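You operate a simulated robot arm through the tools that you are given. There is no shell and no other tool. Be economical: measure what you need, move in short steps, check, and stop when the job is done.

You run a simulated two-armed robot. Do the job below in one go: nothing can be reset, and whatever is moved stays where it is left.

## Task
Load the small orange bag on the green trolley and strap it down.
Fine: trolley rolled out, brake on again; strap clip on the side peg, release lever at HOLD, strap tight.

The check looks at the end state, three seconds after you hand in, the way a careful person would. Anything else that was tipped, shoved, dropped, spilled or broken makes it a failure.

## Robot
Two 7-joint arms with two-finger parallel grippers on one trunk, on a base that drives. Base frame: it is fixed to the floor where the robot stands at the start and does not move with it; the origin is under the middle of the robot, x ahead of it, y to its left, z up. Readings come in mm, degrees, newtons and seconds.
The left shoulder is at the start at [60, 143, 940], the right one opposite. With the tool pointing down near the work surface each hand reaches from about 100 to 700 mm from the robot's upright axis, wherever it stands, measured 20 degrees to its own side. Places, roughly: brake lever of the green trolley [600, -300, 600]; deck of the green trolley [900, -300, 700]; green trolley [900, -200, 500]; ratchet lever with an orange grip [1000, 100, 800]; release lever with a yellow grip [1200, 0, 800]; side peg of the green trolley [800, -600, 700]. Payload 1.57 kg a hand.
The tool frame of a hand sits at the grasp point between the pads (the TCP): z along the fingers, y along the line on which they close. The tips reach 30 mm beyond it. The gripper opens to 110 mm. The fingers are 24 mm wide and 12 mm thick; the gripper's body (48 by 112 mm) begins 78 mm behind the TCP.
Orientation is that of the tool frame in the base frame, as [roll, pitch, yaw] about the fixed x, y, z axes, in that order (R = Rz(yaw) Ry(pitch) Rx(roll)). With the fingers straight down and closing along the base's y, the tool's x points along the base's -x, its y along +y and its z along -z.

## Interface
- The arms move only by the tool arm_command. It takes "left_steps", "right_steps" or both (then of equal length, played together; a hand with none holds still); each is a list of rows, each an object (a shift or turn left out is 0, a gripper value left out holds the last) with "dp": the shift along the base's x, y, z in mm, a list of three; "rotation": the turn, a rotation vector about the base's x, y, z in degrees, a list of three. In form: [{"dp": [dx, dy, dz], "rotation": [wx, wy, wz]}, ...]. A call has 1 to 20 rows; each row is the pose to reach, as a shift and turn from the pose commanded when the call began. "left_fingers" and "right_fingers" are, for a hand that has rows, the gripper command, from -1 (shut) to 1 (fully open), values between in proportion, set as the call begins (left out, the last holds). Each row takes 0.2 s and may step no farther than 50 mm and 8.6 degrees from the row before; otherwise, or with a gripper value out of range, the whole call is refused. A pose out of reach is approached as far as the arm can. The call stops where the force on the tool passes 70 N (or 10 N more than at its start, if that is more) or the arm is blocked; 0.2 s more then pass. Each finger travels about 45 mm/s and halts on what it meets, pressing with about 29 N; the grip force reading is that of the motor and also rises with nothing between the fingers. The clock runs only during rows and for 0.2 s after the last one: add rows that repeat a pose to give the fingers time. The reply holds the time, the measured pose of the TCP, the force on the tool along the base axes, the opening and the grip force, in the units named above and with some noise, with the torque about the TCP (base axes, N m) and any sound that the robot's microphone picked up.
- Cameras (640 x 400 px; columns grow to the right, rows downward): "scene" is now at [34.4, -33.4, 1542.8]; the picture's right is [-0.39, -0.92, 0.00], its down [-0.81, 0.35, -0.48] and it looks along [0.44, -0.19, -0.88] (base axes); focal length 255 px, centre (320, 200). "left" rides on the left gripper at [70, -16, -141] in its tool frame; the picture's right is [0.23, 0.97, 0.00], its down [-0.86, 0.20, -0.48] and it looks along [-0.47, 0.11, 0.88] (tool axes); focal length 222 px, centre (320, 200). "right" rides on the right gripper at [70, 16, -141] in its tool frame; the picture's right is [-0.23, 0.97, 0.00], its down [-0.86, -0.20, -0.48] and it looks along [-0.47, -0.11, 0.88] (tool axes); focal length 222 px, centre (320, 200). There is no depth. A picture from a camera that has moved, and an enlarged one, comes with that camera's place and axes in the base frame and with its lens. The place of the scene camera against the robot may be out by one fixed shift of up to 18 mm in any direction.
- camera(camera): a new picture of that camera. The clock stands still meanwhile.
- slide_trunk(by): slides the trunk up (or, below 0, down) by that many mm; the arms and the scene camera ride with it, the base frame stays. It gives what a move gives, with no picture.
- roll_base(legs): drives the robot by 1 to 6 legs, each [ahead, left, turn to the left] in mm, mm and degrees, along the robot's own axes; the way and the turn of a leg run together, so that a leg with both is an arc; at most 1500 mm and 180 degrees a leg. The arms and the cameras ride along, it lands a little off, and it stops where it bumps. It gives what a move gives.
- head_to(pan, tilt): turns the head with the scene camera to pan (to the left, within 86 degrees either way) and tilt (down, from -29 to 69), counted from straight ahead of the robot. It gives what a move gives.
- zoom(camera, box): a new picture of the part [left, top, right, bottom] of that camera's present view, enlarged. The clock stands still meanwhile.
- sign_off(): hands the job in; it is judged then, once.

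Go step by step. Nothing tells you exact positions but the pictures and the camera data: compare them with the known pose of the tool, close in by small moves and look again before you grip or let go. The budget is 120 turns and 88 pictures, counting those below and the enlarged ones. Unless the task says otherwise, let go and move clear before handing in, and close with one line.

The tools are called by a JSON object that holds its "fn" and its "kwargs". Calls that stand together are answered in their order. arm_command: Moves the arms, as the interface text tells. Its arguments: {"type":"object","properties":{"left_steps":{"type":"array"},"left_fingers":{"type":"number"},"right_steps":{"type":"array"},"right_fingers":{"type":"number"}},"required":[]} The other tools are called the same way: slide_trunk (by) slides the trunk up or down; roll_base (legs) drives the base; head_to (pan, tilt) turns the head that bears the scene camera; camera (camera) takes a picture; zoom (camera, box) takes an enlarged picture of a part of a camera's view; sign_off () hands the job in.

At the start:

```text
time: 0.0
left_eef_pos: [460.9, -20.9, 1081.5]
left_tcp_rot: [180.0, 0.1, 180.0]
left_wrist_force: [0.7, -0.2, 0.3]
left_wrist_torque: [-0.03, -0.01, 0.0]
left_finger_gap: 109.9
left_finger_force: 0.1
right_eef_pos: [379.4, -397.4, 1114.7]
right_tcp_rot: [180.0, 0.0, -180.0]
right_wrist_force: [0.4, 0.4, 0.2]
right_wrist_torque: [0.01, -0.02, 0.03]
right_finger_gap: 110.3
right_finger_force: 0.0
trunk travel left (down, up): [-538.0, 52.0]
robot x, y, heading: [-0.7, -0.2, 0.1]
head pan, tilt: [-23.2, 61.4]
```

scene: 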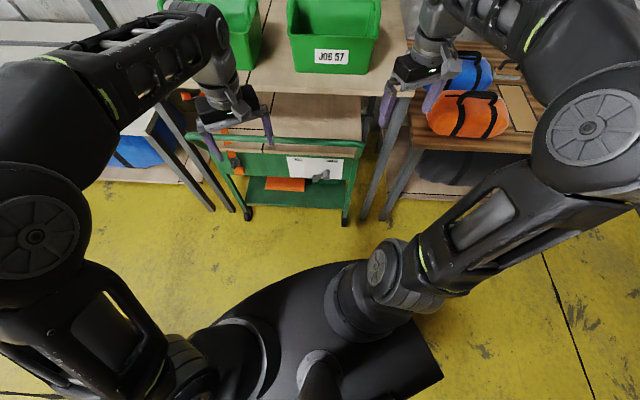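
right: 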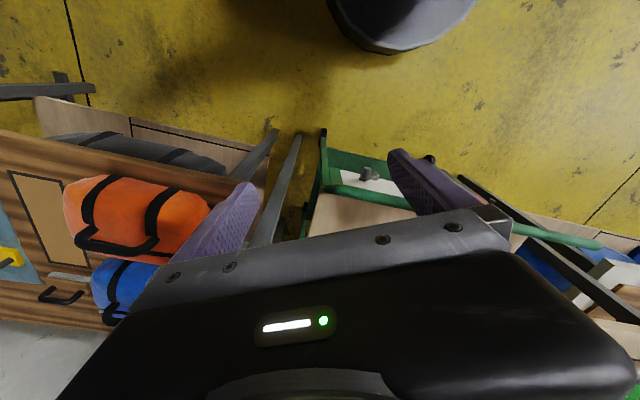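
left: 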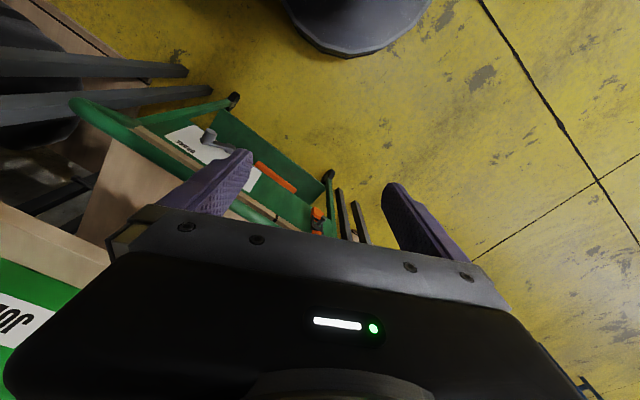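

The green trolley stands parked under a bench, with the bags on a shelf to its right. I'll look closer before moving anything.

{"fn": "zoom", "kwargs": {"camera": "scene", "box": [180, 80, 400, 230]}}

{"fn": "head_to", "kwargs": {"pan": -20, "tilt": 35}}

{"fn": "camera", "kwargs": {"camera": "scene"}}

```text
2.67 times, centred on (290, 155) of scene
camera zoom: at [34.4, -33.4, 1542.8], right [-0.39, -0.92, 0.0], down [-0.81, 0.35, -0.48], along [0.44, -0.19, -0.88], focal length 680 px, centre (400, 320)
```

zoom: 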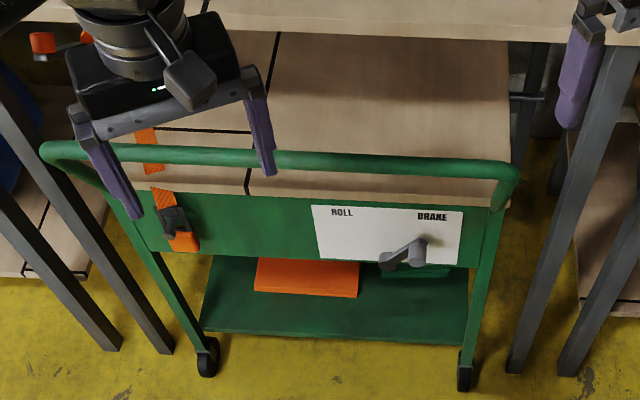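

```text
time: 0.9
left_eef_pos: [460.3, -19.0, 1081.9]
left_tcp_rot: [180.0, 0.0, 180.0]
left_wrist_force: [-0.7, 0.1, 0.1]
left_wrist_torque: [0.0, -0.01, 0.03]
left_finger_gap: 110.0
left_finger_force: 0.0
right_eef_pos: [379.4, -397.4, 1115.4]
right_tcp_rot: [179.9, 0.0, 180.0]
right_wrist_force: [0.0, 0.4, 0.9]
right_wrist_torque: [0.0, -0.01, 0.03]
right_finger_gap: 110.1
right_finger_force: 0.1
trunk travel left (down, up): [-538.0, 52.0]
robot x, y, heading: [-2.2, -1.4, 0.1]
head pan, tilt: [-20.0, 35.0]
```

```text
83 pictures are left
camera scene: at [57.4, -37.8, 1578.6], right [-0.34, -0.94, 0.0], down [-0.54, 0.2, -0.82], along [0.77, -0.28, -0.57], focal length 255 px, centre (320, 200)
```

scene: 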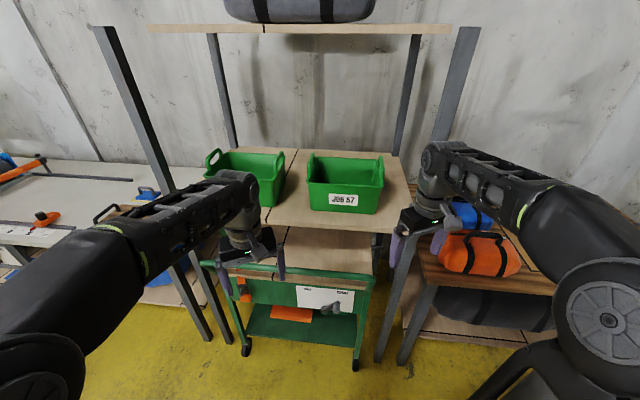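

I'll look left and right for other orange bags and for the clip, levers and peg.

{"fn": "zoom", "kwargs": {"camera": "scene", "box": [190, 220, 400, 360]}}

{"fn": "zoom", "kwargs": {"camera": "scene", "box": [0, 140, 240, 300]}}

{"fn": "head_to", "kwargs": {"pan": -55, "tilt": 40}}

{"fn": "camera", "kwargs": {"camera": "scene"}}

```text
2.86 times, centred on (295, 290) of scene
camera zoom: at [57.4, -37.8, 1578.6], right [-0.34, -0.94, 0.0], down [-0.54, 0.2, -0.82], along [0.77, -0.28, -0.57], focal length 728 px, centre (391, -57)
```

zoom: 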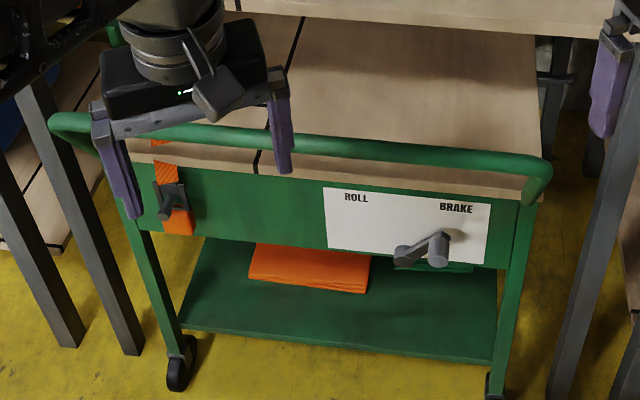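

```text
2.50 times, centred on (120, 220) of scene
camera zoom: at [57.4, -37.8, 1578.6], right [-0.34, -0.94, 0.0], down [-0.54, 0.2, -0.82], along [0.77, -0.28, -0.57], focal length 637 px, centre (820, 150)
```

zoom: 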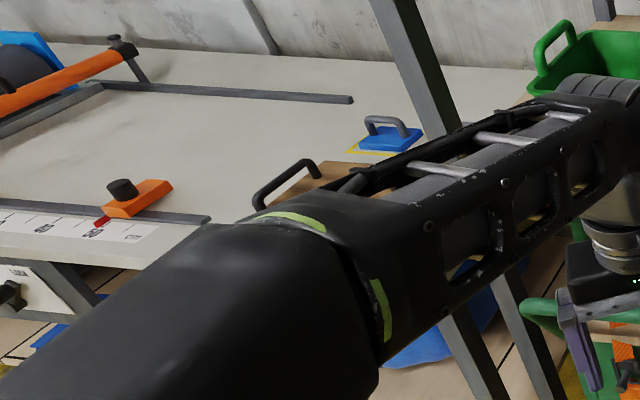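

```text
time: 1.9
left_eef_pos: [461.3, -19.8, 1081.8]
left_tcp_rot: [179.9, 0.0, 180.0]
left_wrist_force: [1.1, -0.2, -0.2]
left_wrist_torque: [-0.01, -0.02, 0.0]
left_finger_gap: 110.1
left_finger_force: 0.0
right_eef_pos: [379.2, -397.9, 1115.0]
right_tcp_rot: [180.0, 0.0, -179.9]
right_wrist_force: [0.8, -0.1, 0.8]
right_wrist_torque: [0.0, 0.0, -0.01]
right_finger_gap: 110.1
right_finger_force: 0.0
trunk travel left (down, up): [-538.0, 52.0]
robot x, y, heading: [2.0, 0.1, 0.3]
head pan, tilt: [-55.0, 40.0]
```

```text
80 pictures are left
camera scene: at [23.6, -77.3, 1571.2], right [-0.82, -0.57, 0.0], down [-0.37, 0.53, -0.77], along [0.44, -0.63, -0.64], focal length 255 px, centre (320, 200)
```

scene: 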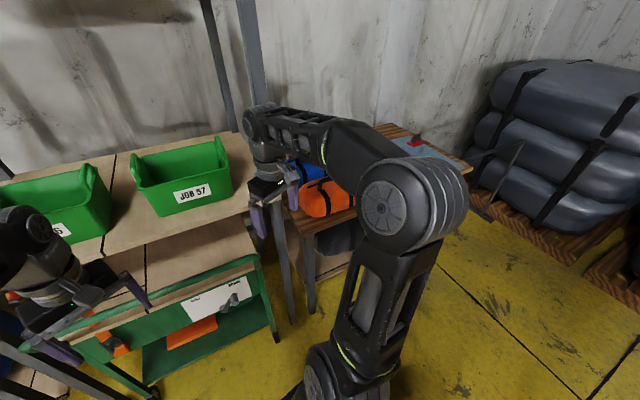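

The trolley and its bench are turned about −21° from my frame. I'll turn to face it squarely and shift left to line up with its middle.

{"fn": "roll_base", "kwargs": {"legs": [[0, 0, -20.8], [0, 100, 0]]}}

{"fn": "head_to", "kwargs": {"pan": 0, "tilt": 45}}

{"fn": "camera", "kwargs": {"camera": "scene"}}

```text
time: 4.2
left_eef_pos: [461.2, -87.0, 1081.5]
left_tcp_rot: [-179.9, 0.1, 159.3]
left_wrist_force: [0.5, 0.6, 0.8]
left_wrist_torque: [-0.09, 0.04, -0.03]
left_finger_gap: 109.7
left_finger_force: 0.1
right_eef_pos: [251.4, -411.5, 1115.1]
right_tcp_rot: [-180.0, 0.0, 159.1]
right_wrist_force: [0.3, 1.7, 0.2]
right_wrist_torque: [-0.04, 0.03, 0.02]
right_finger_gap: 109.9
right_finger_force: 0.0
trunk travel left (down, up): [-538.0, 52.0]
robot x, y, heading: [37.0, 94.8, -20.5]
head pan, tilt: [-55.0, 40.0]
```

```text
time: 5.4
left_eef_pos: [461.0, -87.9, 1081.6]
left_tcp_rot: [179.9, 0.1, 159.2]
left_wrist_force: [1.2, 0.4, 0.0]
left_wrist_torque: [-0.01, 0.01, 0.0]
left_finger_gap: 109.7
left_finger_force: 0.0
right_eef_pos: [249.5, -412.2, 1116.1]
right_tcp_rot: [179.9, 0.0, 159.1]
right_wrist_force: [0.7, 0.0, 0.0]
right_wrist_torque: [0.01, 0.0, 0.0]
right_finger_gap: 110.0
right_finger_force: 0.0
trunk travel left (down, up): [-538.0, 52.0]
robot x, y, heading: [34.6, 95.4, -21.0]
head pan, tilt: [0.0, 45.0]
```

```text
79 pictures are left
camera scene: at [88.7, 68.6, 1563.9], right [-0.36, -0.93, 0.0], down [-0.66, 0.25, -0.71], along [0.66, -0.25, -0.71], focal length 255 px, centre (320, 200)
```

scene: 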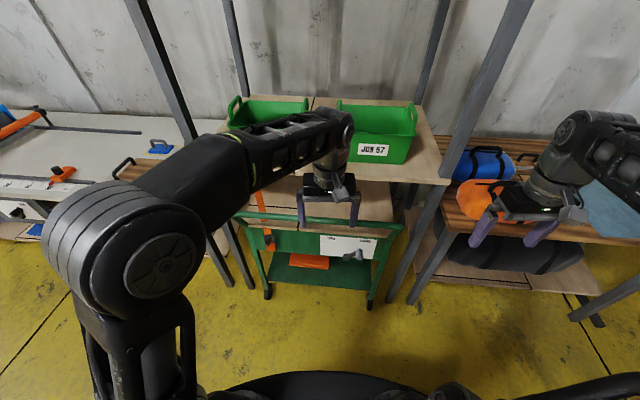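

Robot is now square to the trolley. I'll use the left hand camera to triangulate bar, lever and deck.

{"fn": "camera", "kwargs": {"camera": "left"}}

{"fn": "zoom", "kwargs": {"camera": "scene", "box": [220, 170, 420, 310]}}

```text
78 pictures are left
camera left: at [388.4, -78.5, 1223.4], right [0.13, 0.99, 0.0], down [0.87, -0.12, 0.48], along [0.47, -0.06, -0.88], focal length 222 px, centre (320, 200)
```

left: 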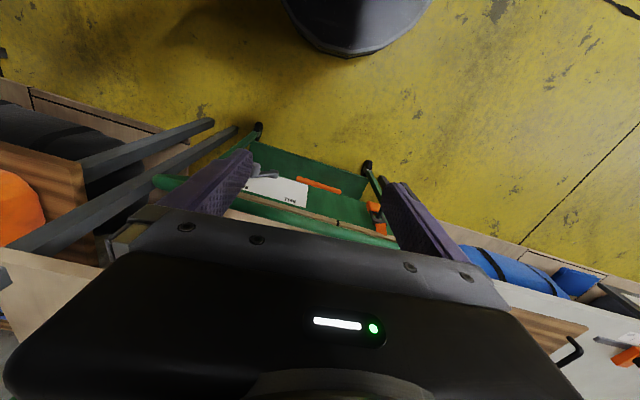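

```text
2.86 times, centred on (320, 240) of scene
camera zoom: at [88.7, 68.6, 1563.9], right [-0.36, -0.93, 0.0], down [-0.66, 0.25, -0.71], along [0.66, -0.25, -0.71], focal length 728 px, centre (320, 86)
```

zoom: 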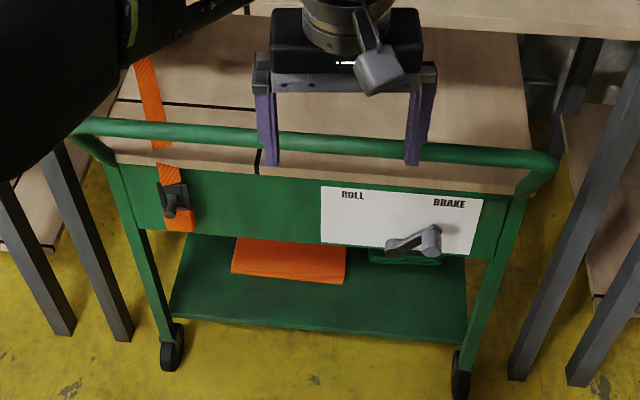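

The bar ray angles are too shallow for a good fix. I'll swing the left hand aside and bring the right hand lower, pitched forward, so its camera sees the brake panel.

{"fn": "arm_command", "kwargs": {"right_steps": [{"dp": [15, 26, -33], "rotation": [-2.6, -7, 0]}, {"dp": [30, 52, -66], "rotation": [-5.2, -14, 0]}, {"dp": [45, 78, -99], "rotation": [-7.8, -21, 0]}, {"dp": [60, 104, -132], "rotation": [-10.4, -28, 0]}, {"dp": [75, 130, -165], "rotation": [-13, -35, 0]}, {"dp": [90, 156, -198], "rotation": [-15.6, -42, 0]}, {"dp": [105, 182, -231], "rotation": [-18.2, -49, 0]}, {"dp": [120, 208, -264], "rotation": [-20.8, -56, 0]}], "left_steps": [{"dp": [7, 18, 0]}, {"dp": [14, 36, 0]}, {"dp": [21, 54, 0]}, {"dp": [28, 72, 0]}, {"dp": [35, 90, 0]}, {"dp": [42, 108, 0]}, {"dp": [48, 124, 0]}, {"dp": [53, 140, 0]}]}}

{"fn": "camera", "kwargs": {"camera": "right"}}

{"fn": "camera", "kwargs": {"camera": "scene"}}

```text
time: 7.4
left_eef_pos: [512.8, 54.7, 1082.0]
left_tcp_rot: [-180.0, 0.1, 159.1]
left_wrist_force: [-0.3, -0.6, 1.1]
left_wrist_torque: [-0.06, -0.01, -0.03]
left_finger_gap: 109.9
left_finger_force: 0.2
right_eef_pos: [418.6, -237.4, 826.1]
right_tcp_rot: [-176.0, 62.4, 161.0]
right_wrist_force: [-0.3, 0.3, 0.2]
right_wrist_torque: [-0.04, 0.01, 0.0]
right_finger_gap: 110.0
right_finger_force: 0.0
right hand out of reach, approached as far as the arm can: row 5, 6, 7, 8
trunk travel left (down, up): [-538.0, 52.0]
robot x, y, heading: [34.3, 97.3, -20.8]
head pan, tilt: [0.0, 45.0]
stopped in row 8 (right hand): the arm was blocked; the commanded pose is now the measured one
```

```text
76 pictures are left
camera right: at [280.0, -160.9, 829.8], right [0.48, 0.86, 0.17], down [-0.09, -0.14, 0.99], along [0.88, -0.48, 0.01], focal length 222 px, centre (320, 200)
```

right: 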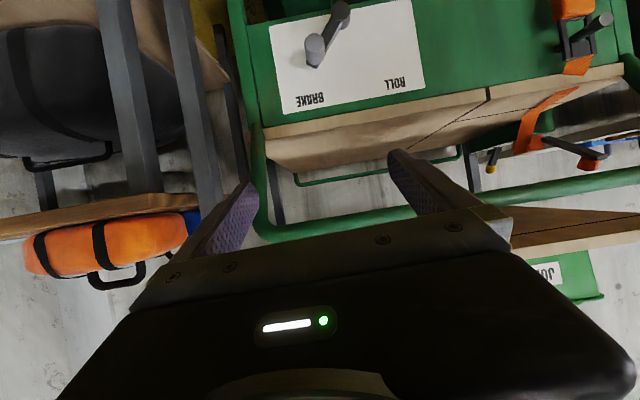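

```text
75 pictures are left
camera scene: at [88.2, 71.3, 1563.9], right [-0.36, -0.93, 0.0], down [-0.66, 0.25, -0.71], along [0.66, -0.25, -0.71], focal length 255 px, centre (320, 200)
```

scene: 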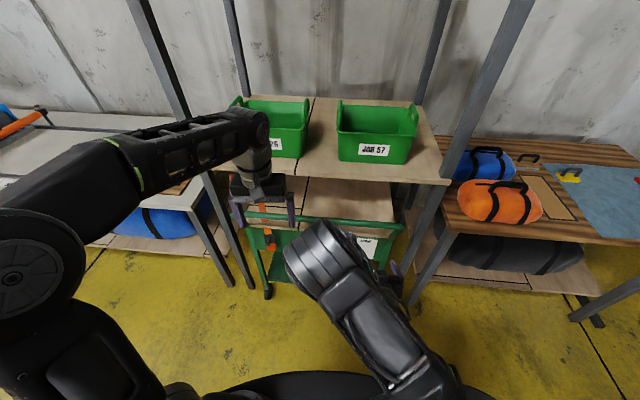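

Triangulated: brake knob about (593, −300, 606), pivot below-left of it, bar near z≈876, bench edge about 100 mm behind the bar. I'll lower the trunk so the right hand can meet the knob comfortably, then look.

{"fn": "slide_trunk", "kwargs": {"by": -200}}

{"fn": "arm_command", "kwargs": {"right_steps": [{"dp": [35, -12, -2]}, {"dp": [70, -25, -5]}, {"dp": [105, -38, -10]}]}}

{"fn": "camera", "kwargs": {"camera": "right"}}

```text
time: 9.6
left_eef_pos: [512.8, 53.0, 882.7]
left_tcp_rot: [-180.0, 0.0, 159.1]
left_wrist_force: [0.2, 0.2, 0.2]
left_wrist_torque: [0.02, 0.0, -0.01]
left_finger_gap: 109.8
left_finger_force: 0.0
right_eef_pos: [420.0, -238.7, 625.2]
right_tcp_rot: [-176.1, 62.4, 160.7]
right_wrist_force: [0.1, 0.7, 0.1]
right_wrist_torque: [-0.02, 0.0, -0.01]
right_finger_gap: 109.9
right_finger_force: 0.1
trunk travel left (down, up): [-338.0, 252.0]
robot x, y, heading: [38.3, 93.7, -20.8]
head pan, tilt: [0.0, 45.0]
```

```text
time: 10.4
left_eef_pos: [513.7, 52.4, 882.6]
left_tcp_rot: [-180.0, 0.0, 159.0]
left_wrist_force: [0.4, 0.0, 0.7]
left_wrist_torque: [0.01, 0.0, -0.02]
left_finger_gap: 109.9
left_finger_force: 0.0
right_eef_pos: [525.2, -275.0, 616.3]
right_tcp_rot: [-176.0, 62.3, 160.7]
right_wrist_force: [-0.3, 0.0, -0.8]
right_wrist_torque: [-0.01, -0.01, 0.0]
right_finger_gap: 110.1
right_finger_force: 0.1
trunk travel left (down, up): [-338.0, 252.0]
robot x, y, heading: [35.1, 95.7, -20.9]
head pan, tilt: [0.0, 45.0]
```

```text
74 pictures are left
camera right: at [385.2, -199.7, 620.4], right [0.48, 0.86, 0.17], down [-0.09, -0.14, 0.99], along [0.88, -0.48, 0.01], focal length 222 px, centre (320, 200)
```

right: 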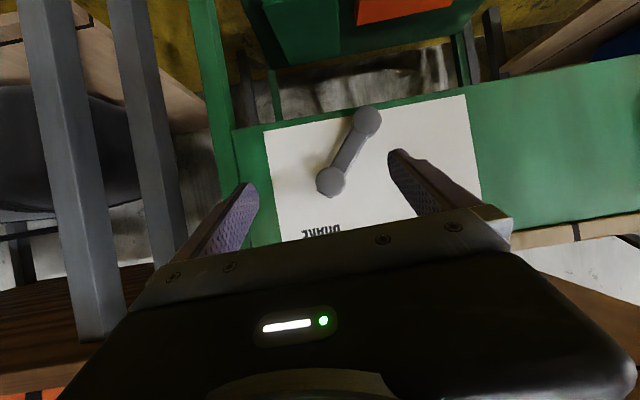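

The knob sits between the fingers' line, about 70 mm ahead. I'll advance around it and close.

{"fn": "arm_command", "kwargs": {"right_steps": [{"dp": [34, -11, -2]}, {"dp": [68, -23, -4]}], "right_fingers": 0.2}}

{"fn": "camera", "kwargs": {"camera": "right"}}

```text
time: 11.0
left_eef_pos: [512.9, 53.9, 882.4]
left_tcp_rot: [-179.9, 0.0, 159.1]
left_wrist_force: [-0.6, 0.1, -0.5]
left_wrist_torque: [0.01, -0.01, 0.01]
left_finger_gap: 109.9
left_finger_force: 0.1
right_eef_pos: [592.2, -294.7, 618.1]
right_tcp_rot: [-176.1, 62.4, 160.7]
right_wrist_force: [0.1, -0.4, -0.7]
right_wrist_torque: [0.02, -0.02, 0.0]
right_finger_gap: 66.1
right_finger_force: 0.1
right hand out of reach, approached as far as the arm can: row 2
trunk travel left (down, up): [-338.0, 252.0]
robot x, y, heading: [34.8, 96.1, -20.6]
head pan, tilt: [0.0, 45.0]
```

```text
73 pictures are left
camera right: at [453.3, -219.0, 621.0], right [0.48, 0.86, 0.17], down [-0.09, -0.15, 0.99], along [0.87, -0.49, 0.01], focal length 222 px, centre (320, 200)
```

right: 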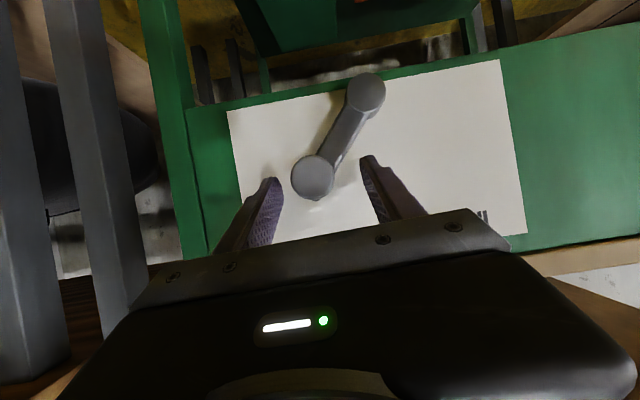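

Fingers straddle the knob. I'll close on it, easing the pitch a little as the arm is near a limit.

{"fn": "arm_command", "kwargs": {"right_steps": [{"dp": [4, -1, -3], "rotation": [2.8, 7.4, 0]}, {"dp": [4, -1, -6], "rotation": [2.8, 7.4, 0]}, {"dp": [4, -1, -6], "rotation": [2.8, 7.4, 0]}, {"dp": [4, -1, -6], "rotation": [2.8, 7.4, 0]}], "right_fingers": -0.7}}

{"fn": "camera", "kwargs": {"camera": "right"}}

```text
time: 12.0
left_eef_pos: [511.8, 54.1, 882.6]
left_tcp_rot: [-180.0, 0.2, 159.1]
left_wrist_force: [1.0, 0.4, -0.3]
left_wrist_torque: [-0.03, 0.01, 0.0]
left_finger_gap: 110.3
left_finger_force: 0.0
right_eef_pos: [596.9, -295.5, 614.7]
right_tcp_rot: [-176.6, 55.0, 160.3]
right_wrist_force: [4.8, 1.3, 23.7]
right_wrist_torque: [0.94, -0.51, -0.01]
right_finger_gap: 48.7
right_finger_force: 40.5
trunk travel left (down, up): [-338.0, 252.0]
robot x, y, heading: [36.1, 92.3, -20.5]
head pan, tilt: [0.0, 45.0]
```

```text
72 pictures are left
camera right: at [459.2, -219.9, 638.9], right [0.49, 0.86, 0.15], down [0.03, -0.19, 0.98], along [0.87, -0.48, -0.12], focal length 222 px, centre (320, 200)
```

right: 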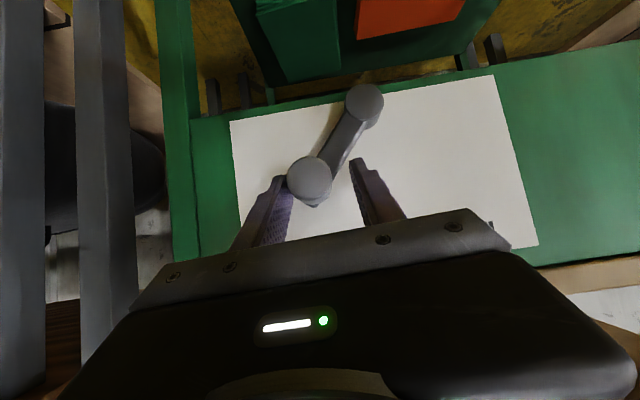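

Only the right-hand finger touches the knob, which is the one that pushes toward ROLL. I'll sweep along the lever's arc.

{"fn": "arm_command", "kwargs": {"right_steps": [{"dp": [0, 0, 4]}, {"dp": [5, 14, 12]}, {"dp": [11, 29, 18]}, {"dp": [17, 46, 20]}, {"dp": [24, 62, 18]}, {"dp": [29, 78, 12]}, {"dp": [35, 92, 3]}]}}

{"fn": "camera", "kwargs": {"camera": "right"}}

```text
time: 13.6
left_eef_pos: [509.5, 54.2, 882.6]
left_tcp_rot: [179.9, 0.2, 159.1]
left_wrist_force: [-0.2, 0.1, 0.1]
left_wrist_torque: [-0.05, -0.01, 0.0]
left_finger_gap: 109.8
left_finger_force: 0.2
right_eef_pos: [628.4, -202.1, 616.3]
right_tcp_rot: [-176.6, 54.7, 160.5]
right_wrist_force: [-21.6, 5.1, 21.8]
right_wrist_torque: [-0.76, -0.11, -0.47]
right_finger_gap: 32.9
right_finger_force: 9.2
trunk travel left (down, up): [-338.0, 252.0]
robot x, y, heading: [34.6, 96.1, -21.0]
head pan, tilt: [0.0, 45.0]
```

```text
71 pictures are left
camera right: at [490.2, -127.7, 640.5], right [0.49, 0.86, 0.15], down [0.03, -0.19, 0.98], along [0.87, -0.48, -0.12], focal length 222 px, centre (320, 200)
```

right: 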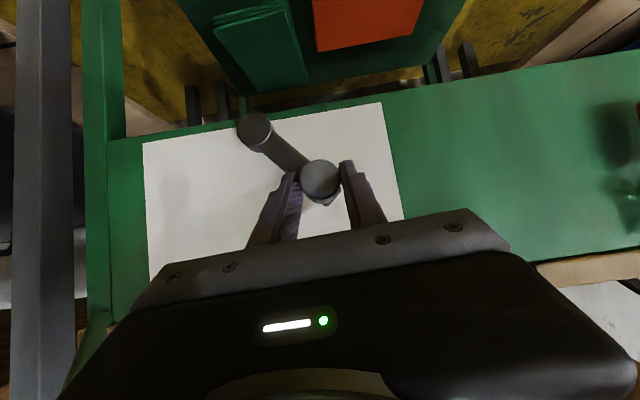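

The lever is now mirrored at the ROLL side (knob computed at v≈+35, z≈606). I'll open, back out and raise the trunk a bit while checking with the cameras.

{"fn": "arm_command", "kwargs": {"right_steps": [{"dp": [0, 0, 4]}, {"dp": [0, 0, 4]}, {"dp": [-20, 7, 4]}, {"dp": [-60, 21, 4]}, {"dp": [-100, 36, 4]}, {"dp": [-140, 50, 4]}], "right_fingers": 0.6}}

{"fn": "camera", "kwargs": {"camera": "right"}}

{"fn": "camera", "kwargs": {"camera": "scene"}}

```text
time: 15.0
left_eef_pos: [512.4, 53.7, 882.4]
left_tcp_rot: [-180.0, 0.0, 159.1]
left_wrist_force: [0.1, -0.1, -0.8]
left_wrist_torque: [0.01, -0.02, 0.04]
left_finger_gap: 110.3
left_finger_force: 0.0
right_eef_pos: [490.2, -155.0, 617.2]
right_tcp_rot: [-176.5, 54.5, 160.4]
right_wrist_force: [-0.8, 0.4, -0.4]
right_wrist_torque: [-0.01, -0.01, 0.03]
right_finger_gap: 88.3
right_finger_force: 0.0
trunk travel left (down, up): [-338.0, 252.0]
robot x, y, heading: [37.7, 94.4, -20.8]
head pan, tilt: [0.0, 45.0]
```

```text
70 pictures are left
camera right: at [353.1, -78.8, 642.2], right [0.5, 0.86, 0.15], down [0.04, -0.19, 0.98], along [0.87, -0.48, -0.13], focal length 222 px, centre (320, 200)
```

right: 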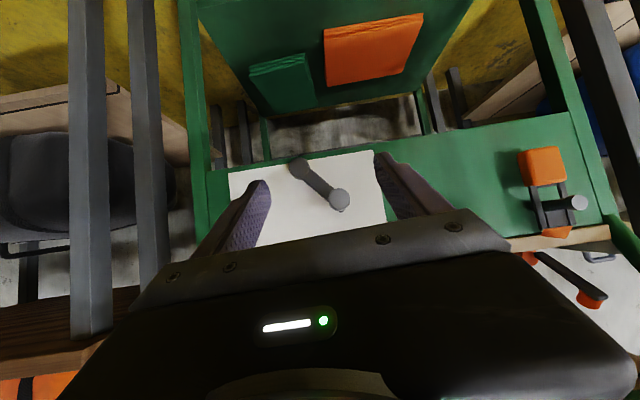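

```text
69 pictures are left
camera scene: at [88.8, 68.7, 1363.9], right [-0.36, -0.93, 0.0], down [-0.66, 0.25, -0.71], along [0.66, -0.25, -0.71], focal length 255 px, centre (320, 200)
```

scene: 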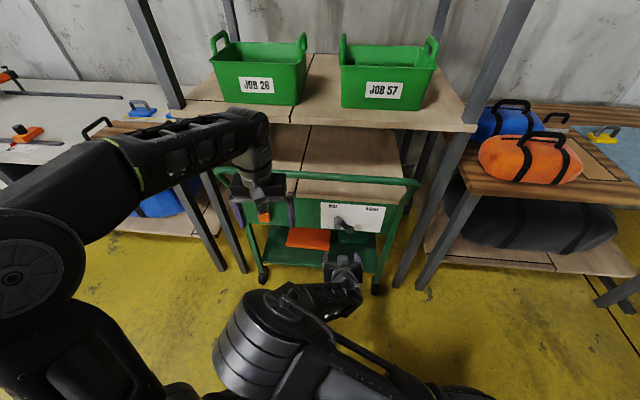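

Brake is at ROLL. Now I'll raise the trunk and ready both hands, fingers down and turned 90°, to grip the bar symmetrically.

{"fn": "slide_trunk", "kwargs": {"by": 100}}

{"fn": "arm_command", "kwargs": {"right_steps": [{"dp": [-5, -6, 34], "rotation": [2.7, 7.2, 0]}, {"dp": [-10, -11, 68], "rotation": [5.4, 14.4, 0]}, {"dp": [-15, -17, 102], "rotation": [8.2, 21.6, 0]}, {"dp": [-20, -22, 136], "rotation": [10.9, 28.9, 0]}, {"dp": [-26, -28, 170], "rotation": [13.6, 36.1, 0]}, {"dp": [-31, -34, 205], "rotation": [16.4, 43.3, 0]}, {"dp": [-36, -39, 240], "rotation": [19.1, 50.5, 0]}], "left_steps": [{"rotation": [0, 0, 8.4]}, {"rotation": [0, 0, 16.8]}, {"rotation": [0, 0, 25.2]}, {"rotation": [0, 0, 33.6]}, {"rotation": [0, 0, 42]}, {"rotation": [0, 0, 50.4]}, {"rotation": [0, 0, 58.8]}]}}

```text
time: 16.3
left_eef_pos: [513.1, 52.7, 981.9]
left_tcp_rot: [179.9, 0.0, 159.1]
left_wrist_force: [-0.4, -0.1, 0.8]
left_wrist_torque: [0.02, -0.01, 0.0]
left_finger_gap: 110.1
left_finger_force: 0.2
right_eef_pos: [490.6, -154.4, 716.1]
right_tcp_rot: [-176.5, 54.4, 160.4]
right_wrist_force: [0.3, -0.3, -0.3]
right_wrist_torque: [0.01, -0.02, 0.01]
right_finger_gap: 88.1
right_finger_force: 0.1
trunk travel left (down, up): [-438.0, 152.0]
robot x, y, heading: [39.1, 97.8, -20.9]
head pan, tilt: [0.0, 45.0]
```

```text
time: 17.9
left_eef_pos: [513.9, 53.6, 982.2]
left_tcp_rot: [179.9, 0.1, -141.9]
left_wrist_force: [0.3, 0.1, -0.5]
left_wrist_torque: [-0.02, 0.04, 0.0]
left_finger_gap: 110.3
left_finger_force: 0.1
right_eef_pos: [455.9, -195.6, 956.5]
right_tcp_rot: [-177.5, 0.4, 160.1]
right_wrist_force: [0.9, 0.7, 0.0]
right_wrist_torque: [0.01, 0.02, -0.03]
right_finger_gap: 88.1
right_finger_force: 0.0
trunk travel left (down, up): [-438.0, 152.0]
robot x, y, heading: [32.5, 94.5, -20.9]
head pan, tilt: [0.0, 45.0]
```

Continue the yaw and move both hands to hover above the bar.

{"fn": "arm_command", "kwargs": {"right_steps": [{"rotation": [0, 0, -8.3]}, {"rotation": [0, 0, -16.6]}, {"rotation": [0, 0, -24.9]}, {"rotation": [0, 0, -33.2]}, {"rotation": [0, 0, -41.5]}, {"rotation": [0, 0, -49.8]}, {"dp": [28, -10, 14], "rotation": [0, 0, -58.1]}, {"dp": [56, -21, 14], "rotation": [0, 0, -66.4]}, {"dp": [84, -32, 14], "rotation": [0, 0, -74.7]}, {"dp": [112, -42, 14], "rotation": [0, 0, -83]}, {"dp": [135, -51, 14], "rotation": [0, 0, -91]}], "left_steps": [{"rotation": [0, 0, 5]}, {"rotation": [0, 0, 10]}, {"rotation": [0, 0, 15]}, {"rotation": [0, 0, 20]}, {"rotation": [0, 0, 25]}, {"rotation": [0, 0, 31]}, {"dp": [34, -13, -12], "rotation": [0, 0, 31]}, {"dp": [68, -26, -12], "rotation": [0, 0, 31]}, {"dp": [102, -39, -12], "rotation": [0, 0, 31]}, {"dp": [136, -52, -12], "rotation": [0, 0, 31]}, {"dp": [167, -63, -12], "rotation": [0, 0, 31]}], "left_fingers": 0.3, "right_fingers": 0.3}}

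{"fn": "camera", "kwargs": {"camera": "left"}}

{"fn": "camera", "kwargs": {"camera": "right"}}

{"fn": "camera", "kwargs": {"camera": "scene"}}

```text
time: 20.3
left_eef_pos: [631.1, 4.6, 969.8]
left_tcp_rot: [-180.0, 0.1, -111.1]
left_wrist_force: [0.9, -0.4, -0.1]
left_wrist_torque: [-0.01, -0.01, -0.01]
left_finger_gap: 71.4
left_finger_force: 0.1
left hand out of reach, approached as far as the arm can: row 10, 11
right_eef_pos: [531.7, -217.1, 945.3]
right_tcp_rot: [-178.4, 0.5, 68.8]
right_wrist_force: [-0.8, -0.4, -0.7]
right_wrist_torque: [0.02, 0.02, -0.01]
right_finger_gap: 71.4
right_finger_force: 0.2
right hand out of reach, approached as far as the arm can: row 9, 10, 11
trunk travel left (down, up): [-438.0, 152.0]
robot x, y, heading: [36.7, 95.8, -20.9]
head pan, tilt: [0.0, 45.0]
```

```text
68 pictures are left
camera left: at [620.9, -66.4, 1112.0], right [-0.99, 0.14, 0.0], down [0.12, 0.87, 0.48], along [0.07, 0.47, -0.88], focal length 222 px, centre (320, 200)
```

left: 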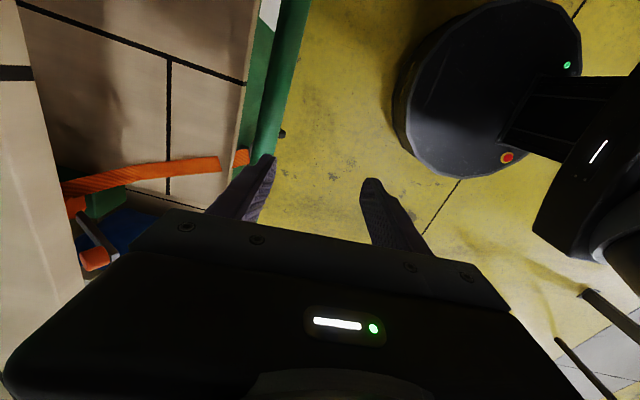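

```text
67 pictures are left
camera right: at [575.5, -158.4, 1085.2], right [0.83, -0.56, -0.02], down [-0.48, -0.73, 0.49], along [-0.29, -0.39, -0.87], focal length 222 px, centre (320, 200)
```

right: 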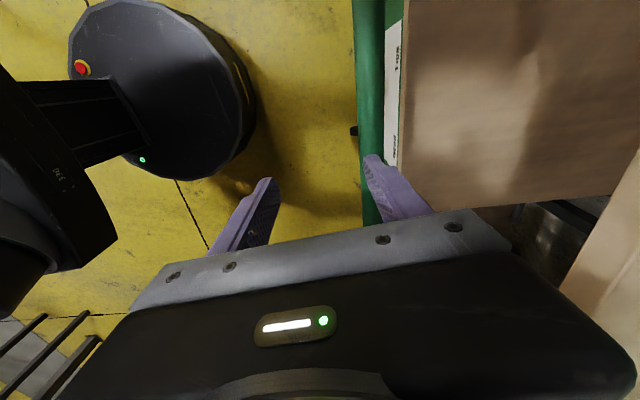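

```text
66 pictures are left
camera scene: at [89.1, 67.9, 1463.9], right [-0.36, -0.93, 0.0], down [-0.66, 0.25, -0.71], along [0.66, -0.25, -0.71], focal length 255 px, centre (320, 200)
```

scene: 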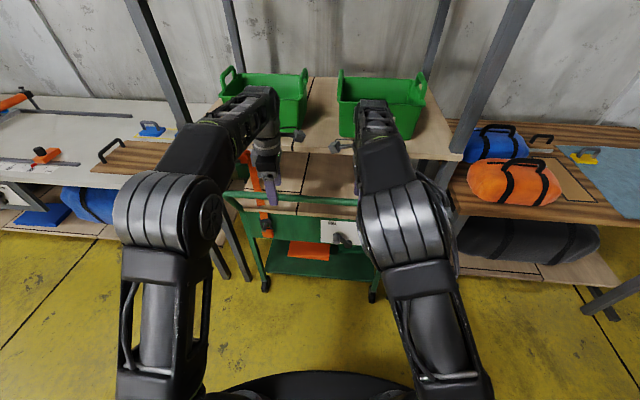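

Both hands are short of reach by about 55–70 mm. I'll drive forward 65 mm, which brings the hands above the bar.

{"fn": "roll_base", "kwargs": {"legs": [[65, 0, 0]]}}

{"fn": "camera", "kwargs": {"camera": "left"}}

{"fn": "camera", "kwargs": {"camera": "right"}}

```text
time: 21.3
left_eef_pos: [692.7, -18.1, 969.5]
left_tcp_rot: [-180.0, 0.0, -111.2]
left_wrist_force: [0.5, -0.4, -0.9]
left_wrist_torque: [-0.02, 0.02, -0.03]
left_finger_gap: 71.4
left_finger_force: 0.1
right_eef_pos: [594.0, -240.8, 943.9]
right_tcp_rot: [-178.4, 0.5, 69.0]
right_wrist_force: [0.4, 0.3, -0.7]
right_wrist_torque: [0.03, 0.02, -0.02]
right_finger_gap: 71.5
right_finger_force: 0.1
trunk travel left (down, up): [-438.0, 152.0]
robot x, y, heading: [96.8, 68.8, -20.8]
head pan, tilt: [0.0, 45.0]
```

```text
65 pictures are left
camera left: at [682.7, -89.4, 1111.3], right [-0.99, 0.14, 0.0], down [0.12, 0.87, 0.48], along [0.07, 0.47, -0.88], focal length 222 px, centre (320, 200)
```

left: 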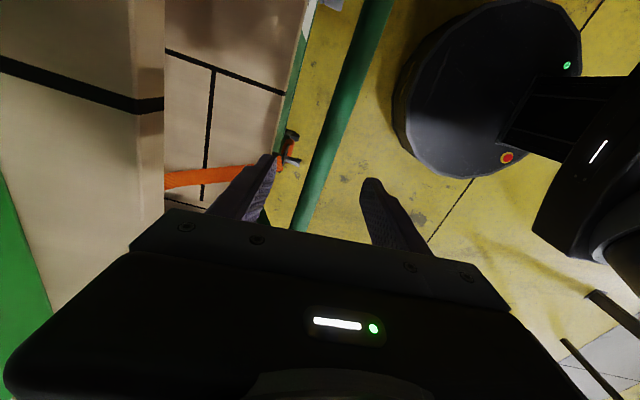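

```text
64 pictures are left
camera right: at [636.8, -181.7, 1084.8], right [0.83, -0.56, -0.02], down [-0.48, -0.73, 0.49], along [-0.29, -0.39, -0.87], focal length 222 px, centre (320, 200)
```

right: 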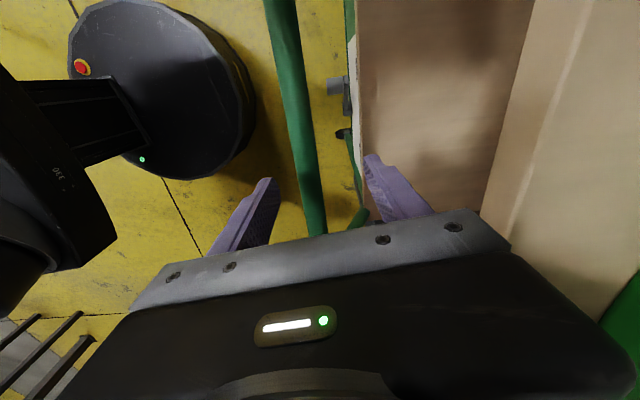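

Both hands straddle the bar; the bar slopes about 5.6° relative to me (trolley yaw ≈ −15°). I'll centre each hand, match that yaw, and descend.

{"fn": "arm_command", "kwargs": {"right_steps": [{"dp": [-18, 7, 0], "rotation": [0, 0, 5.6]}, {"dp": [-18, 7, -35], "rotation": [0, 0, 5.6]}, {"dp": [-18, 7, -68], "rotation": [0, 0, 5.6]}], "left_steps": [{"dp": [-8, 3, -10], "rotation": [0, 0, 5.6]}, {"dp": [-8, 3, -52], "rotation": [0, 0, 5.6]}, {"dp": [-8, 3, -94], "rotation": [0, 0, 5.6]}]}}

{"fn": "camera", "kwargs": {"camera": "left"}}

{"fn": "camera", "kwargs": {"camera": "right"}}

```text
time: 22.1
left_eef_pos: [685.4, -14.2, 877.3]
left_tcp_rot: [-179.9, 0.0, -105.4]
left_wrist_force: [-0.3, 0.5, 0.4]
left_wrist_torque: [0.0, 0.01, 0.02]
left_finger_gap: 71.5
left_finger_force: 0.0
right_eef_pos: [574.5, -233.3, 878.0]
right_tcp_rot: [-178.5, 0.5, 74.4]
right_wrist_force: [0.5, 0.3, 0.2]
right_wrist_torque: [0.04, 0.02, 0.0]
right_finger_gap: 71.7
right_finger_force: 0.1
trunk travel left (down, up): [-438.0, 152.0]
robot x, y, heading: [93.9, 73.7, -21.0]
head pan, tilt: [0.0, 45.0]
```

```text
63 pictures are left
camera left: at [681.1, -86.6, 1018.5], right [-1.0, 0.04, 0.0], down [0.04, 0.88, 0.48], along [0.02, 0.48, -0.88], focal length 222 px, centre (320, 200)
```

left: 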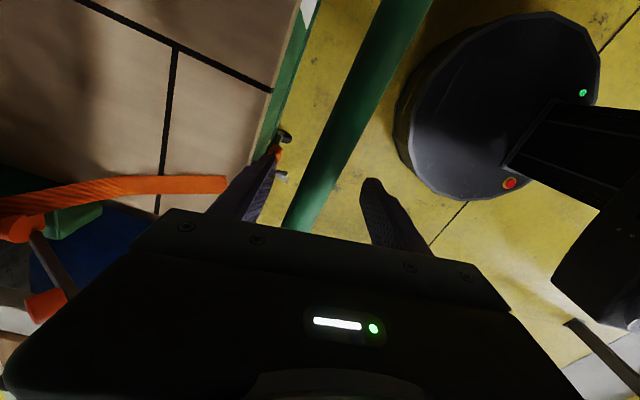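

```text
62 pictures are left
camera right: at [612.6, -170.7, 1017.3], right [0.88, -0.48, -0.02], down [-0.41, -0.77, 0.49], along [-0.25, -0.42, -0.87], focal length 222 px, centre (320, 200)
```

right: 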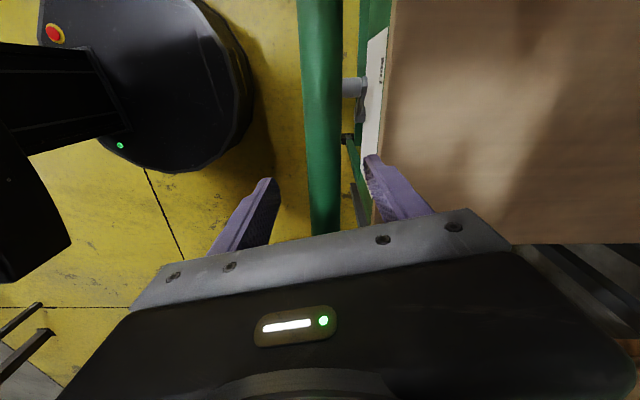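

Bar is between both pairs of fingers. Closing.

{"fn": "arm_command", "kwargs": {"right_steps": [{"dp": [0, 0, 0]}, {"dp": [0, 0, 0]}, {"dp": [0, 0, 0]}, {"dp": [0, 0, 0]}], "left_steps": [{"dp": [0, 0, 0]}, {"dp": [0, 0, 0]}, {"dp": [0, 0, 0]}, {"dp": [0, 0, 0]}], "left_fingers": -1, "right_fingers": -1}}

```text
time: 23.1
left_eef_pos: [684.2, -14.2, 876.4]
left_tcp_rot: [-180.0, 0.0, -105.5]
left_wrist_force: [2.3, 1.8, -1.4]
left_wrist_torque: [0.01, 0.0, -0.48]
left_finger_gap: 28.6
left_finger_force: 26.5
right_eef_pos: [574.3, -232.9, 877.6]
right_tcp_rot: [-178.3, 0.5, 74.5]
right_wrist_force: [0.0, 2.6, -2.3]
right_wrist_torque: [0.13, -0.07, -0.48]
right_finger_gap: 29.3
right_finger_force: 26.7
trunk travel left (down, up): [-438.0, 152.0]
robot x, y, heading: [97.6, 69.7, -20.7]
head pan, tilt: [0.0, 45.0]
```

Both hands hold the 29 mm bar. The TCPs show the trolley heads about −26.5° (my tool yaw went the wrong way), so I'll ease both tools −11° and then pull straight back a little along the trolley's axis.

{"fn": "arm_command", "kwargs": {"right_steps": [{"rotation": [0, 0, -4]}, {"rotation": [0, 0, -8]}, {"rotation": [0, 0, -11]}], "left_steps": [{"rotation": [0, 0, -4]}, {"rotation": [0, 0, -8]}, {"rotation": [0, 0, -11]}]}}

{"fn": "roll_base", "kwargs": {"legs": [[-100, 10, 0]]}}

{"fn": "camera", "kwargs": {"camera": "scene"}}

```text
time: 23.9
left_eef_pos: [683.8, -15.4, 875.8]
left_tcp_rot: [-179.9, -0.1, -116.5]
left_wrist_force: [1.1, -0.8, -1.1]
left_wrist_torque: [0.06, -0.05, 0.15]
left_finger_gap: 23.7
left_finger_force: 35.9
right_eef_pos: [573.9, -235.2, 877.7]
right_tcp_rot: [-178.4, 0.6, 63.5]
right_wrist_force: [-1.1, -0.7, -0.8]
right_wrist_torque: [-0.02, -0.01, 0.18]
right_finger_gap: 23.9
right_finger_force: 36.2
trunk travel left (down, up): [-438.0, 152.0]
robot x, y, heading: [93.5, 70.8, -21.1]
head pan, tilt: [0.0, 45.0]
```

```text
time: 25.1
left_eef_pos: [596.1, 30.1, 877.2]
left_tcp_rot: [-179.7, 0.0, -116.5]
left_wrist_force: [4.4, -2.1, -4.5]
left_wrist_torque: [-0.22, -0.07, -0.41]
left_finger_gap: 23.7
left_finger_force: 35.0
right_eef_pos: [485.3, -190.5, 877.5]
right_tcp_rot: [-178.5, 0.6, 63.5]
right_wrist_force: [-2.5, -4.5, -0.4]
right_wrist_torque: [-0.33, 0.08, -0.35]
right_finger_gap: 23.9
right_finger_force: 36.6
trunk travel left (down, up): [-438.0, 152.0]
robot x, y, heading: [4.6, 116.0, -20.8]
head pan, tilt: [0.0, 45.0]
```

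```text
61 pictures are left
camera scene: at [61.2, 89.4, 1463.8], right [-0.36, -0.93, 0.0], down [-0.66, 0.25, -0.71], along [0.66, -0.25, -0.71], focal length 255 px, centre (320, 200)
```

scene: 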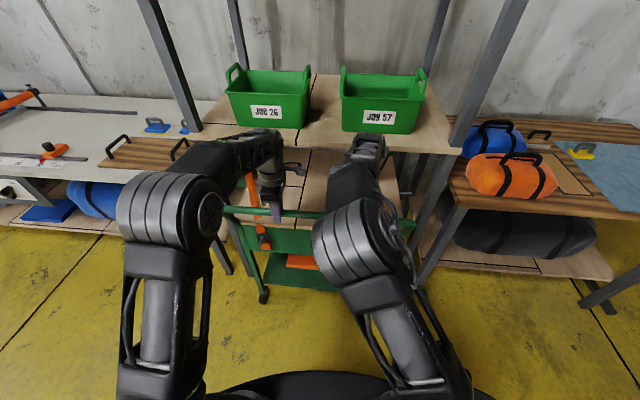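

It rolls freely. Pulling another 350 mm along its axis.

{"fn": "roll_base", "kwargs": {"legs": [[-348, 35, 0]]}}

{"fn": "camera", "kwargs": {"camera": "scene"}}

```text
time: 27.3
left_eef_pos: [282.3, 187.7, 877.5]
left_tcp_rot: [-179.9, 0.0, -116.6]
left_wrist_force: [-4.9, 5.6, 4.7]
left_wrist_torque: [0.32, 0.03, -0.17]
left_finger_gap: 23.8
left_finger_force: 35.6
right_eef_pos: [171.2, -32.6, 876.9]
right_tcp_rot: [-178.5, 0.7, 63.4]
right_wrist_force: [7.3, 0.0, -10.9]
right_wrist_torque: [0.07, 0.07, -0.2]
right_finger_gap: 23.6
right_finger_force: 35.6
trunk travel left (down, up): [-438.0, 152.0]
robot x, y, heading: [-303.4, 279.0, -21.0]
head pan, tilt: [0.0, 45.0]
```

```text
60 pictures are left
camera scene: at [-252.3, 248.3, 1463.9], right [-0.36, -0.93, 0.0], down [-0.66, 0.25, -0.71], along [0.66, -0.25, -0.71], focal length 255 px, centre (320, 200)
```

scene: 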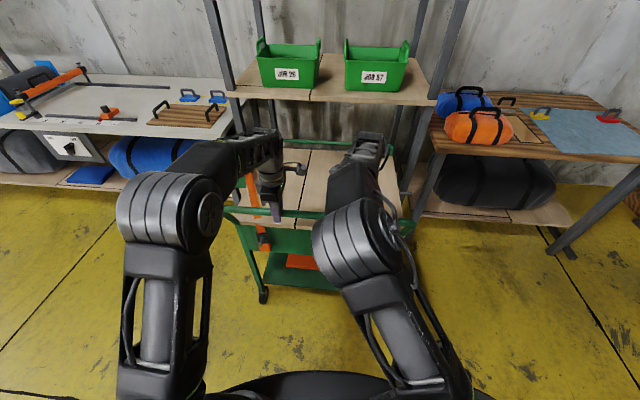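

The deck is almost clear of the bench; another 200 mm gives room for arms and strap.

{"fn": "roll_base", "kwargs": {"legs": [[-199, 20, 0]]}}

{"fn": "arm_command", "kwargs": {"right_steps": [{"dp": [0, 0, 0]}, {"dp": [0, 0, 0]}, {"dp": [0, 0, 0]}], "left_steps": [{"dp": [0, 0, 0]}, {"dp": [0, 0, 0]}, {"dp": [0, 0, 0]}], "left_fingers": 0.5, "right_fingers": 0.5}}

{"fn": "arm_command", "kwargs": {"right_steps": [{"dp": [0, 0, 45]}, {"dp": [0, 0, 90]}, {"dp": [-30, 12, 110]}, {"dp": [-65, 25, 110]}, {"dp": [-100, 38, 110]}, {"dp": [-140, 53, 110]}], "left_steps": [{"dp": [0, 0, 45]}, {"dp": [0, 0, 90]}, {"dp": [-30, 12, 110]}, {"dp": [-60, 24, 110]}, {"dp": [-60, 24, 110]}, {"dp": [-60, 24, 110]}]}}

{"fn": "camera", "kwargs": {"camera": "scene"}}

```text
time: 28.6
left_eef_pos: [204.9, 227.6, 878.0]
left_tcp_rot: [-177.6, 0.1, -116.6]
left_wrist_force: [11.9, -5.7, -16.5]
left_wrist_torque: [-0.33, -0.08, -0.07]
left_finger_gap: 23.8
left_finger_force: 35.7
right_eef_pos: [95.9, 6.6, 876.9]
right_tcp_rot: [179.1, 0.6, 63.3]
right_wrist_force: [12.0, -3.1, -15.6]
right_wrist_torque: [0.03, -0.28, -0.07]
right_finger_gap: 24.0
right_finger_force: 34.9
trunk travel left (down, up): [-438.0, 152.0]
robot x, y, heading: [-398.5, 318.8, -21.2]
head pan, tilt: [0.0, 45.0]
stopped in leg 1: the force on the tool passed its limit at 77 N (the readings are from after the stop); the commanded pose is now the measured one
```

```text
time: 29.4
left_eef_pos: [200.0, 228.0, 881.2]
left_tcp_rot: [-177.4, 0.1, -116.8]
left_wrist_force: [0.2, -0.6, -0.6]
left_wrist_torque: [0.01, -0.01, -0.03]
left_finger_gap: 82.3
left_finger_force: 0.1
right_eef_pos: [90.3, 8.9, 880.5]
right_tcp_rot: [178.9, 0.6, 63.4]
right_wrist_force: [-0.9, 0.2, 1.1]
right_wrist_torque: [0.01, 0.0, -0.01]
right_finger_gap: 82.4
right_finger_force: 0.2
trunk travel left (down, up): [-438.0, 152.0]
robot x, y, heading: [-397.2, 321.1, -20.8]
head pan, tilt: [0.0, 45.0]
```

```text
time: 30.8
left_eef_pos: [141.5, 252.0, 993.0]
left_tcp_rot: [-177.3, 0.1, -116.6]
left_wrist_force: [-0.5, -0.3, 0.7]
left_wrist_torque: [0.01, 0.03, 0.05]
left_finger_gap: 82.8
left_finger_force: 0.1
right_eef_pos: [-49.8, 60.7, 991.9]
right_tcp_rot: [179.0, 0.6, 63.4]
right_wrist_force: [0.4, 0.1, -0.4]
right_wrist_torque: [-0.02, -0.01, -0.02]
right_finger_gap: 82.6
right_finger_force: 0.1
trunk travel left (down, up): [-438.0, 152.0]
robot x, y, heading: [-395.8, 319.8, -21.0]
head pan, tilt: [0.0, 45.0]
```

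```text
59 pictures are left
camera scene: at [-345.4, 294.3, 1464.0], right [-0.36, -0.93, 0.0], down [-0.66, 0.25, -0.71], along [0.66, -0.25, -0.71], focal length 255 px, centre (320, 200)
```

scene: 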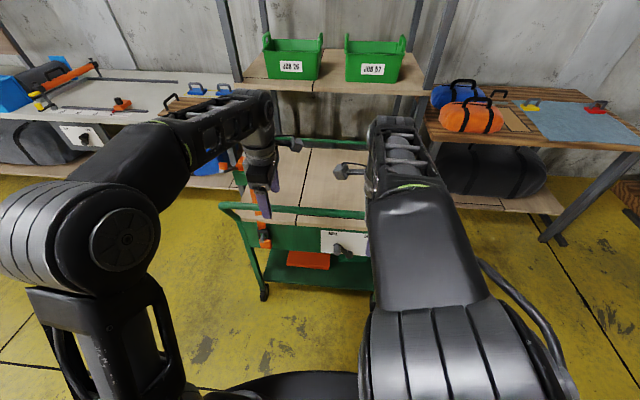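

The trolley hit its end stop after 537 mm, so it's fully out. Now I'll square up to the trolley (−26.7°), unturn both hands, and go for the brake again.

{"fn": "roll_base", "kwargs": {"legs": [[0, 0, -5.8]]}}

{"fn": "arm_command", "kwargs": {"right_steps": [{"rotation": [0, 0, 8.5]}, {"rotation": [0, 0, 17]}, {"rotation": [0, 0, 25.5]}, {"rotation": [0, 0, 34]}, {"rotation": [0, 0, 42.5]}, {"rotation": [0, 0, 51]}, {"rotation": [0, 0, 59.5]}, {"rotation": [0, 0, 68]}, {"rotation": [0, 0, 76.5]}, {"rotation": [0, 0, 85]}, {"rotation": [0, 0, 93.5]}], "left_steps": [{"rotation": [0, 0, -7.7]}, {"rotation": [0, 0, -15.4]}, {"rotation": [0, 0, -23]}, {"rotation": [0, 0, -30.7]}, {"rotation": [0, 0, -38.4]}, {"rotation": [0, 0, -46]}, {"rotation": [0, 0, -53.8]}, {"rotation": [0, 0, -61.5]}, {"rotation": [0, 0, -69]}, {"rotation": [0, 0, -76.8]}, {"rotation": [0, 0, -84.4]}]}}

{"fn": "slide_trunk", "kwargs": {"by": -100}}

```text
time: 31.7
left_eef_pos: [131.6, 194.7, 990.9]
left_tcp_rot: [-177.4, 0.1, -122.7]
left_wrist_force: [-0.6, 0.7, -0.2]
left_wrist_torque: [0.02, -0.01, 0.0]
left_finger_gap: 82.4
left_finger_force: 0.1
right_eef_pos: [-78.3, 26.0, 990.8]
right_tcp_rot: [179.0, 0.6, 57.6]
right_wrist_force: [0.0, 0.0, -0.5]
right_wrist_torque: [-0.01, -0.04, 0.0]
right_finger_gap: 82.4
right_finger_force: 0.1
trunk travel left (down, up): [-438.0, 152.0]
robot x, y, heading: [-400.7, 320.8, -27.0]
head pan, tilt: [0.0, 45.0]
```

```text
time: 34.1
left_eef_pos: [132.7, 195.4, 991.9]
left_tcp_rot: [-177.4, 0.0, 152.7]
left_wrist_force: [0.0, -0.3, -0.2]
left_wrist_torque: [-0.01, -0.01, 0.0]
left_finger_gap: 82.3
left_finger_force: 0.1
right_eef_pos: [-77.4, 24.4, 990.8]
right_tcp_rot: [178.9, 0.7, 151.1]
right_wrist_force: [1.0, 0.1, 0.4]
right_wrist_torque: [0.02, -0.02, 0.01]
right_finger_gap: 82.5
right_finger_force: 0.0
trunk travel left (down, up): [-438.0, 152.0]
robot x, y, heading: [-397.5, 320.4, -26.9]
head pan, tilt: [0.0, 45.0]
```

```text
time: 35.4
left_eef_pos: [132.1, 195.0, 892.3]
left_tcp_rot: [-177.3, 0.1, 153.0]
left_wrist_force: [-0.5, 0.4, -0.6]
left_wrist_torque: [0.03, 0.0, 0.02]
left_finger_gap: 82.9
left_finger_force: 0.0
right_eef_pos: [-78.2, 24.2, 891.7]
right_tcp_rot: [179.0, 0.6, 150.9]
right_wrist_force: [-0.4, -0.2, -0.4]
right_wrist_torque: [-0.02, -0.01, 0.02]
right_finger_gap: 82.5
right_finger_force: 0.2
trunk travel left (down, up): [-338.0, 252.0]
robot x, y, heading: [-397.4, 319.4, -26.8]
head pan, tilt: [0.0, 45.0]
```

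Now pitch the right hand toward the brake knob (expected about (159, 37, 606)), and pull the left hand back from the bar.

{"fn": "arm_command", "kwargs": {"right_steps": [{"dp": [17, 8, -34], "rotation": [-3.1, -6.15, 0]}, {"dp": [35, 15, -69], "rotation": [-6.2, -12.3, 0]}, {"dp": [52, 23, -103], "rotation": [-9.3, -18.4, 0]}, {"dp": [70, 30, -138], "rotation": [-12.4, -24.6, 0]}, {"dp": [87, 38, -172], "rotation": [-15.5, -30.7, 0]}, {"dp": [104, 46, -206], "rotation": [-18.6, -36.9, 0]}, {"dp": [122, 53, -241], "rotation": [-21.7, -43, 0]}, {"dp": [139, 61, -275], "rotation": [-24.8, -49.2, 0]}], "left_steps": [{"dp": [-9, 5, 0]}, {"dp": [-18, 9, 0]}, {"dp": [-27, 14, 0]}, {"dp": [-36, 18, 0]}, {"dp": [-45, 23, 0]}, {"dp": [-54, 27, 0]}, {"dp": [-63, 32, 0]}, {"dp": [-71, 36, 0]}]}}

{"fn": "camera", "kwargs": {"camera": "right"}}

```text
time: 37.2
left_eef_pos: [59.8, 231.4, 891.9]
left_tcp_rot: [-177.5, 0.1, 153.0]
left_wrist_force: [-0.7, -0.9, 0.2]
left_wrist_torque: [0.02, 0.02, 0.03]
left_finger_gap: 82.6
left_finger_force: 0.0
right_eef_pos: [59.5, 85.3, 616.0]
right_tcp_rot: [175.4, 55.7, 149.1]
right_wrist_force: [-0.3, 0.1, -0.4]
right_wrist_torque: [0.0, 0.0, 0.03]
right_finger_gap: 82.4
right_finger_force: 0.1
trunk travel left (down, up): [-338.0, 252.0]
robot x, y, heading: [-400.5, 321.1, -27.0]
head pan, tilt: [0.0, 45.0]
```

```text
58 pictures are left
camera right: at [-72.5, 170.7, 639.5], right [0.55, 0.8, 0.23], down [-0.04, -0.26, 0.97], along [0.83, -0.54, -0.11], focal length 222 px, centre (320, 200)
```

right: 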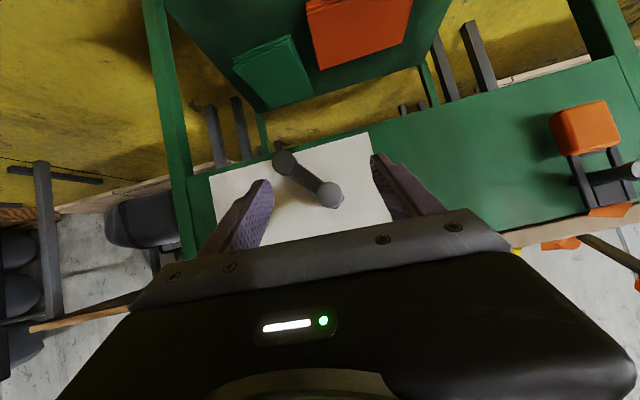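

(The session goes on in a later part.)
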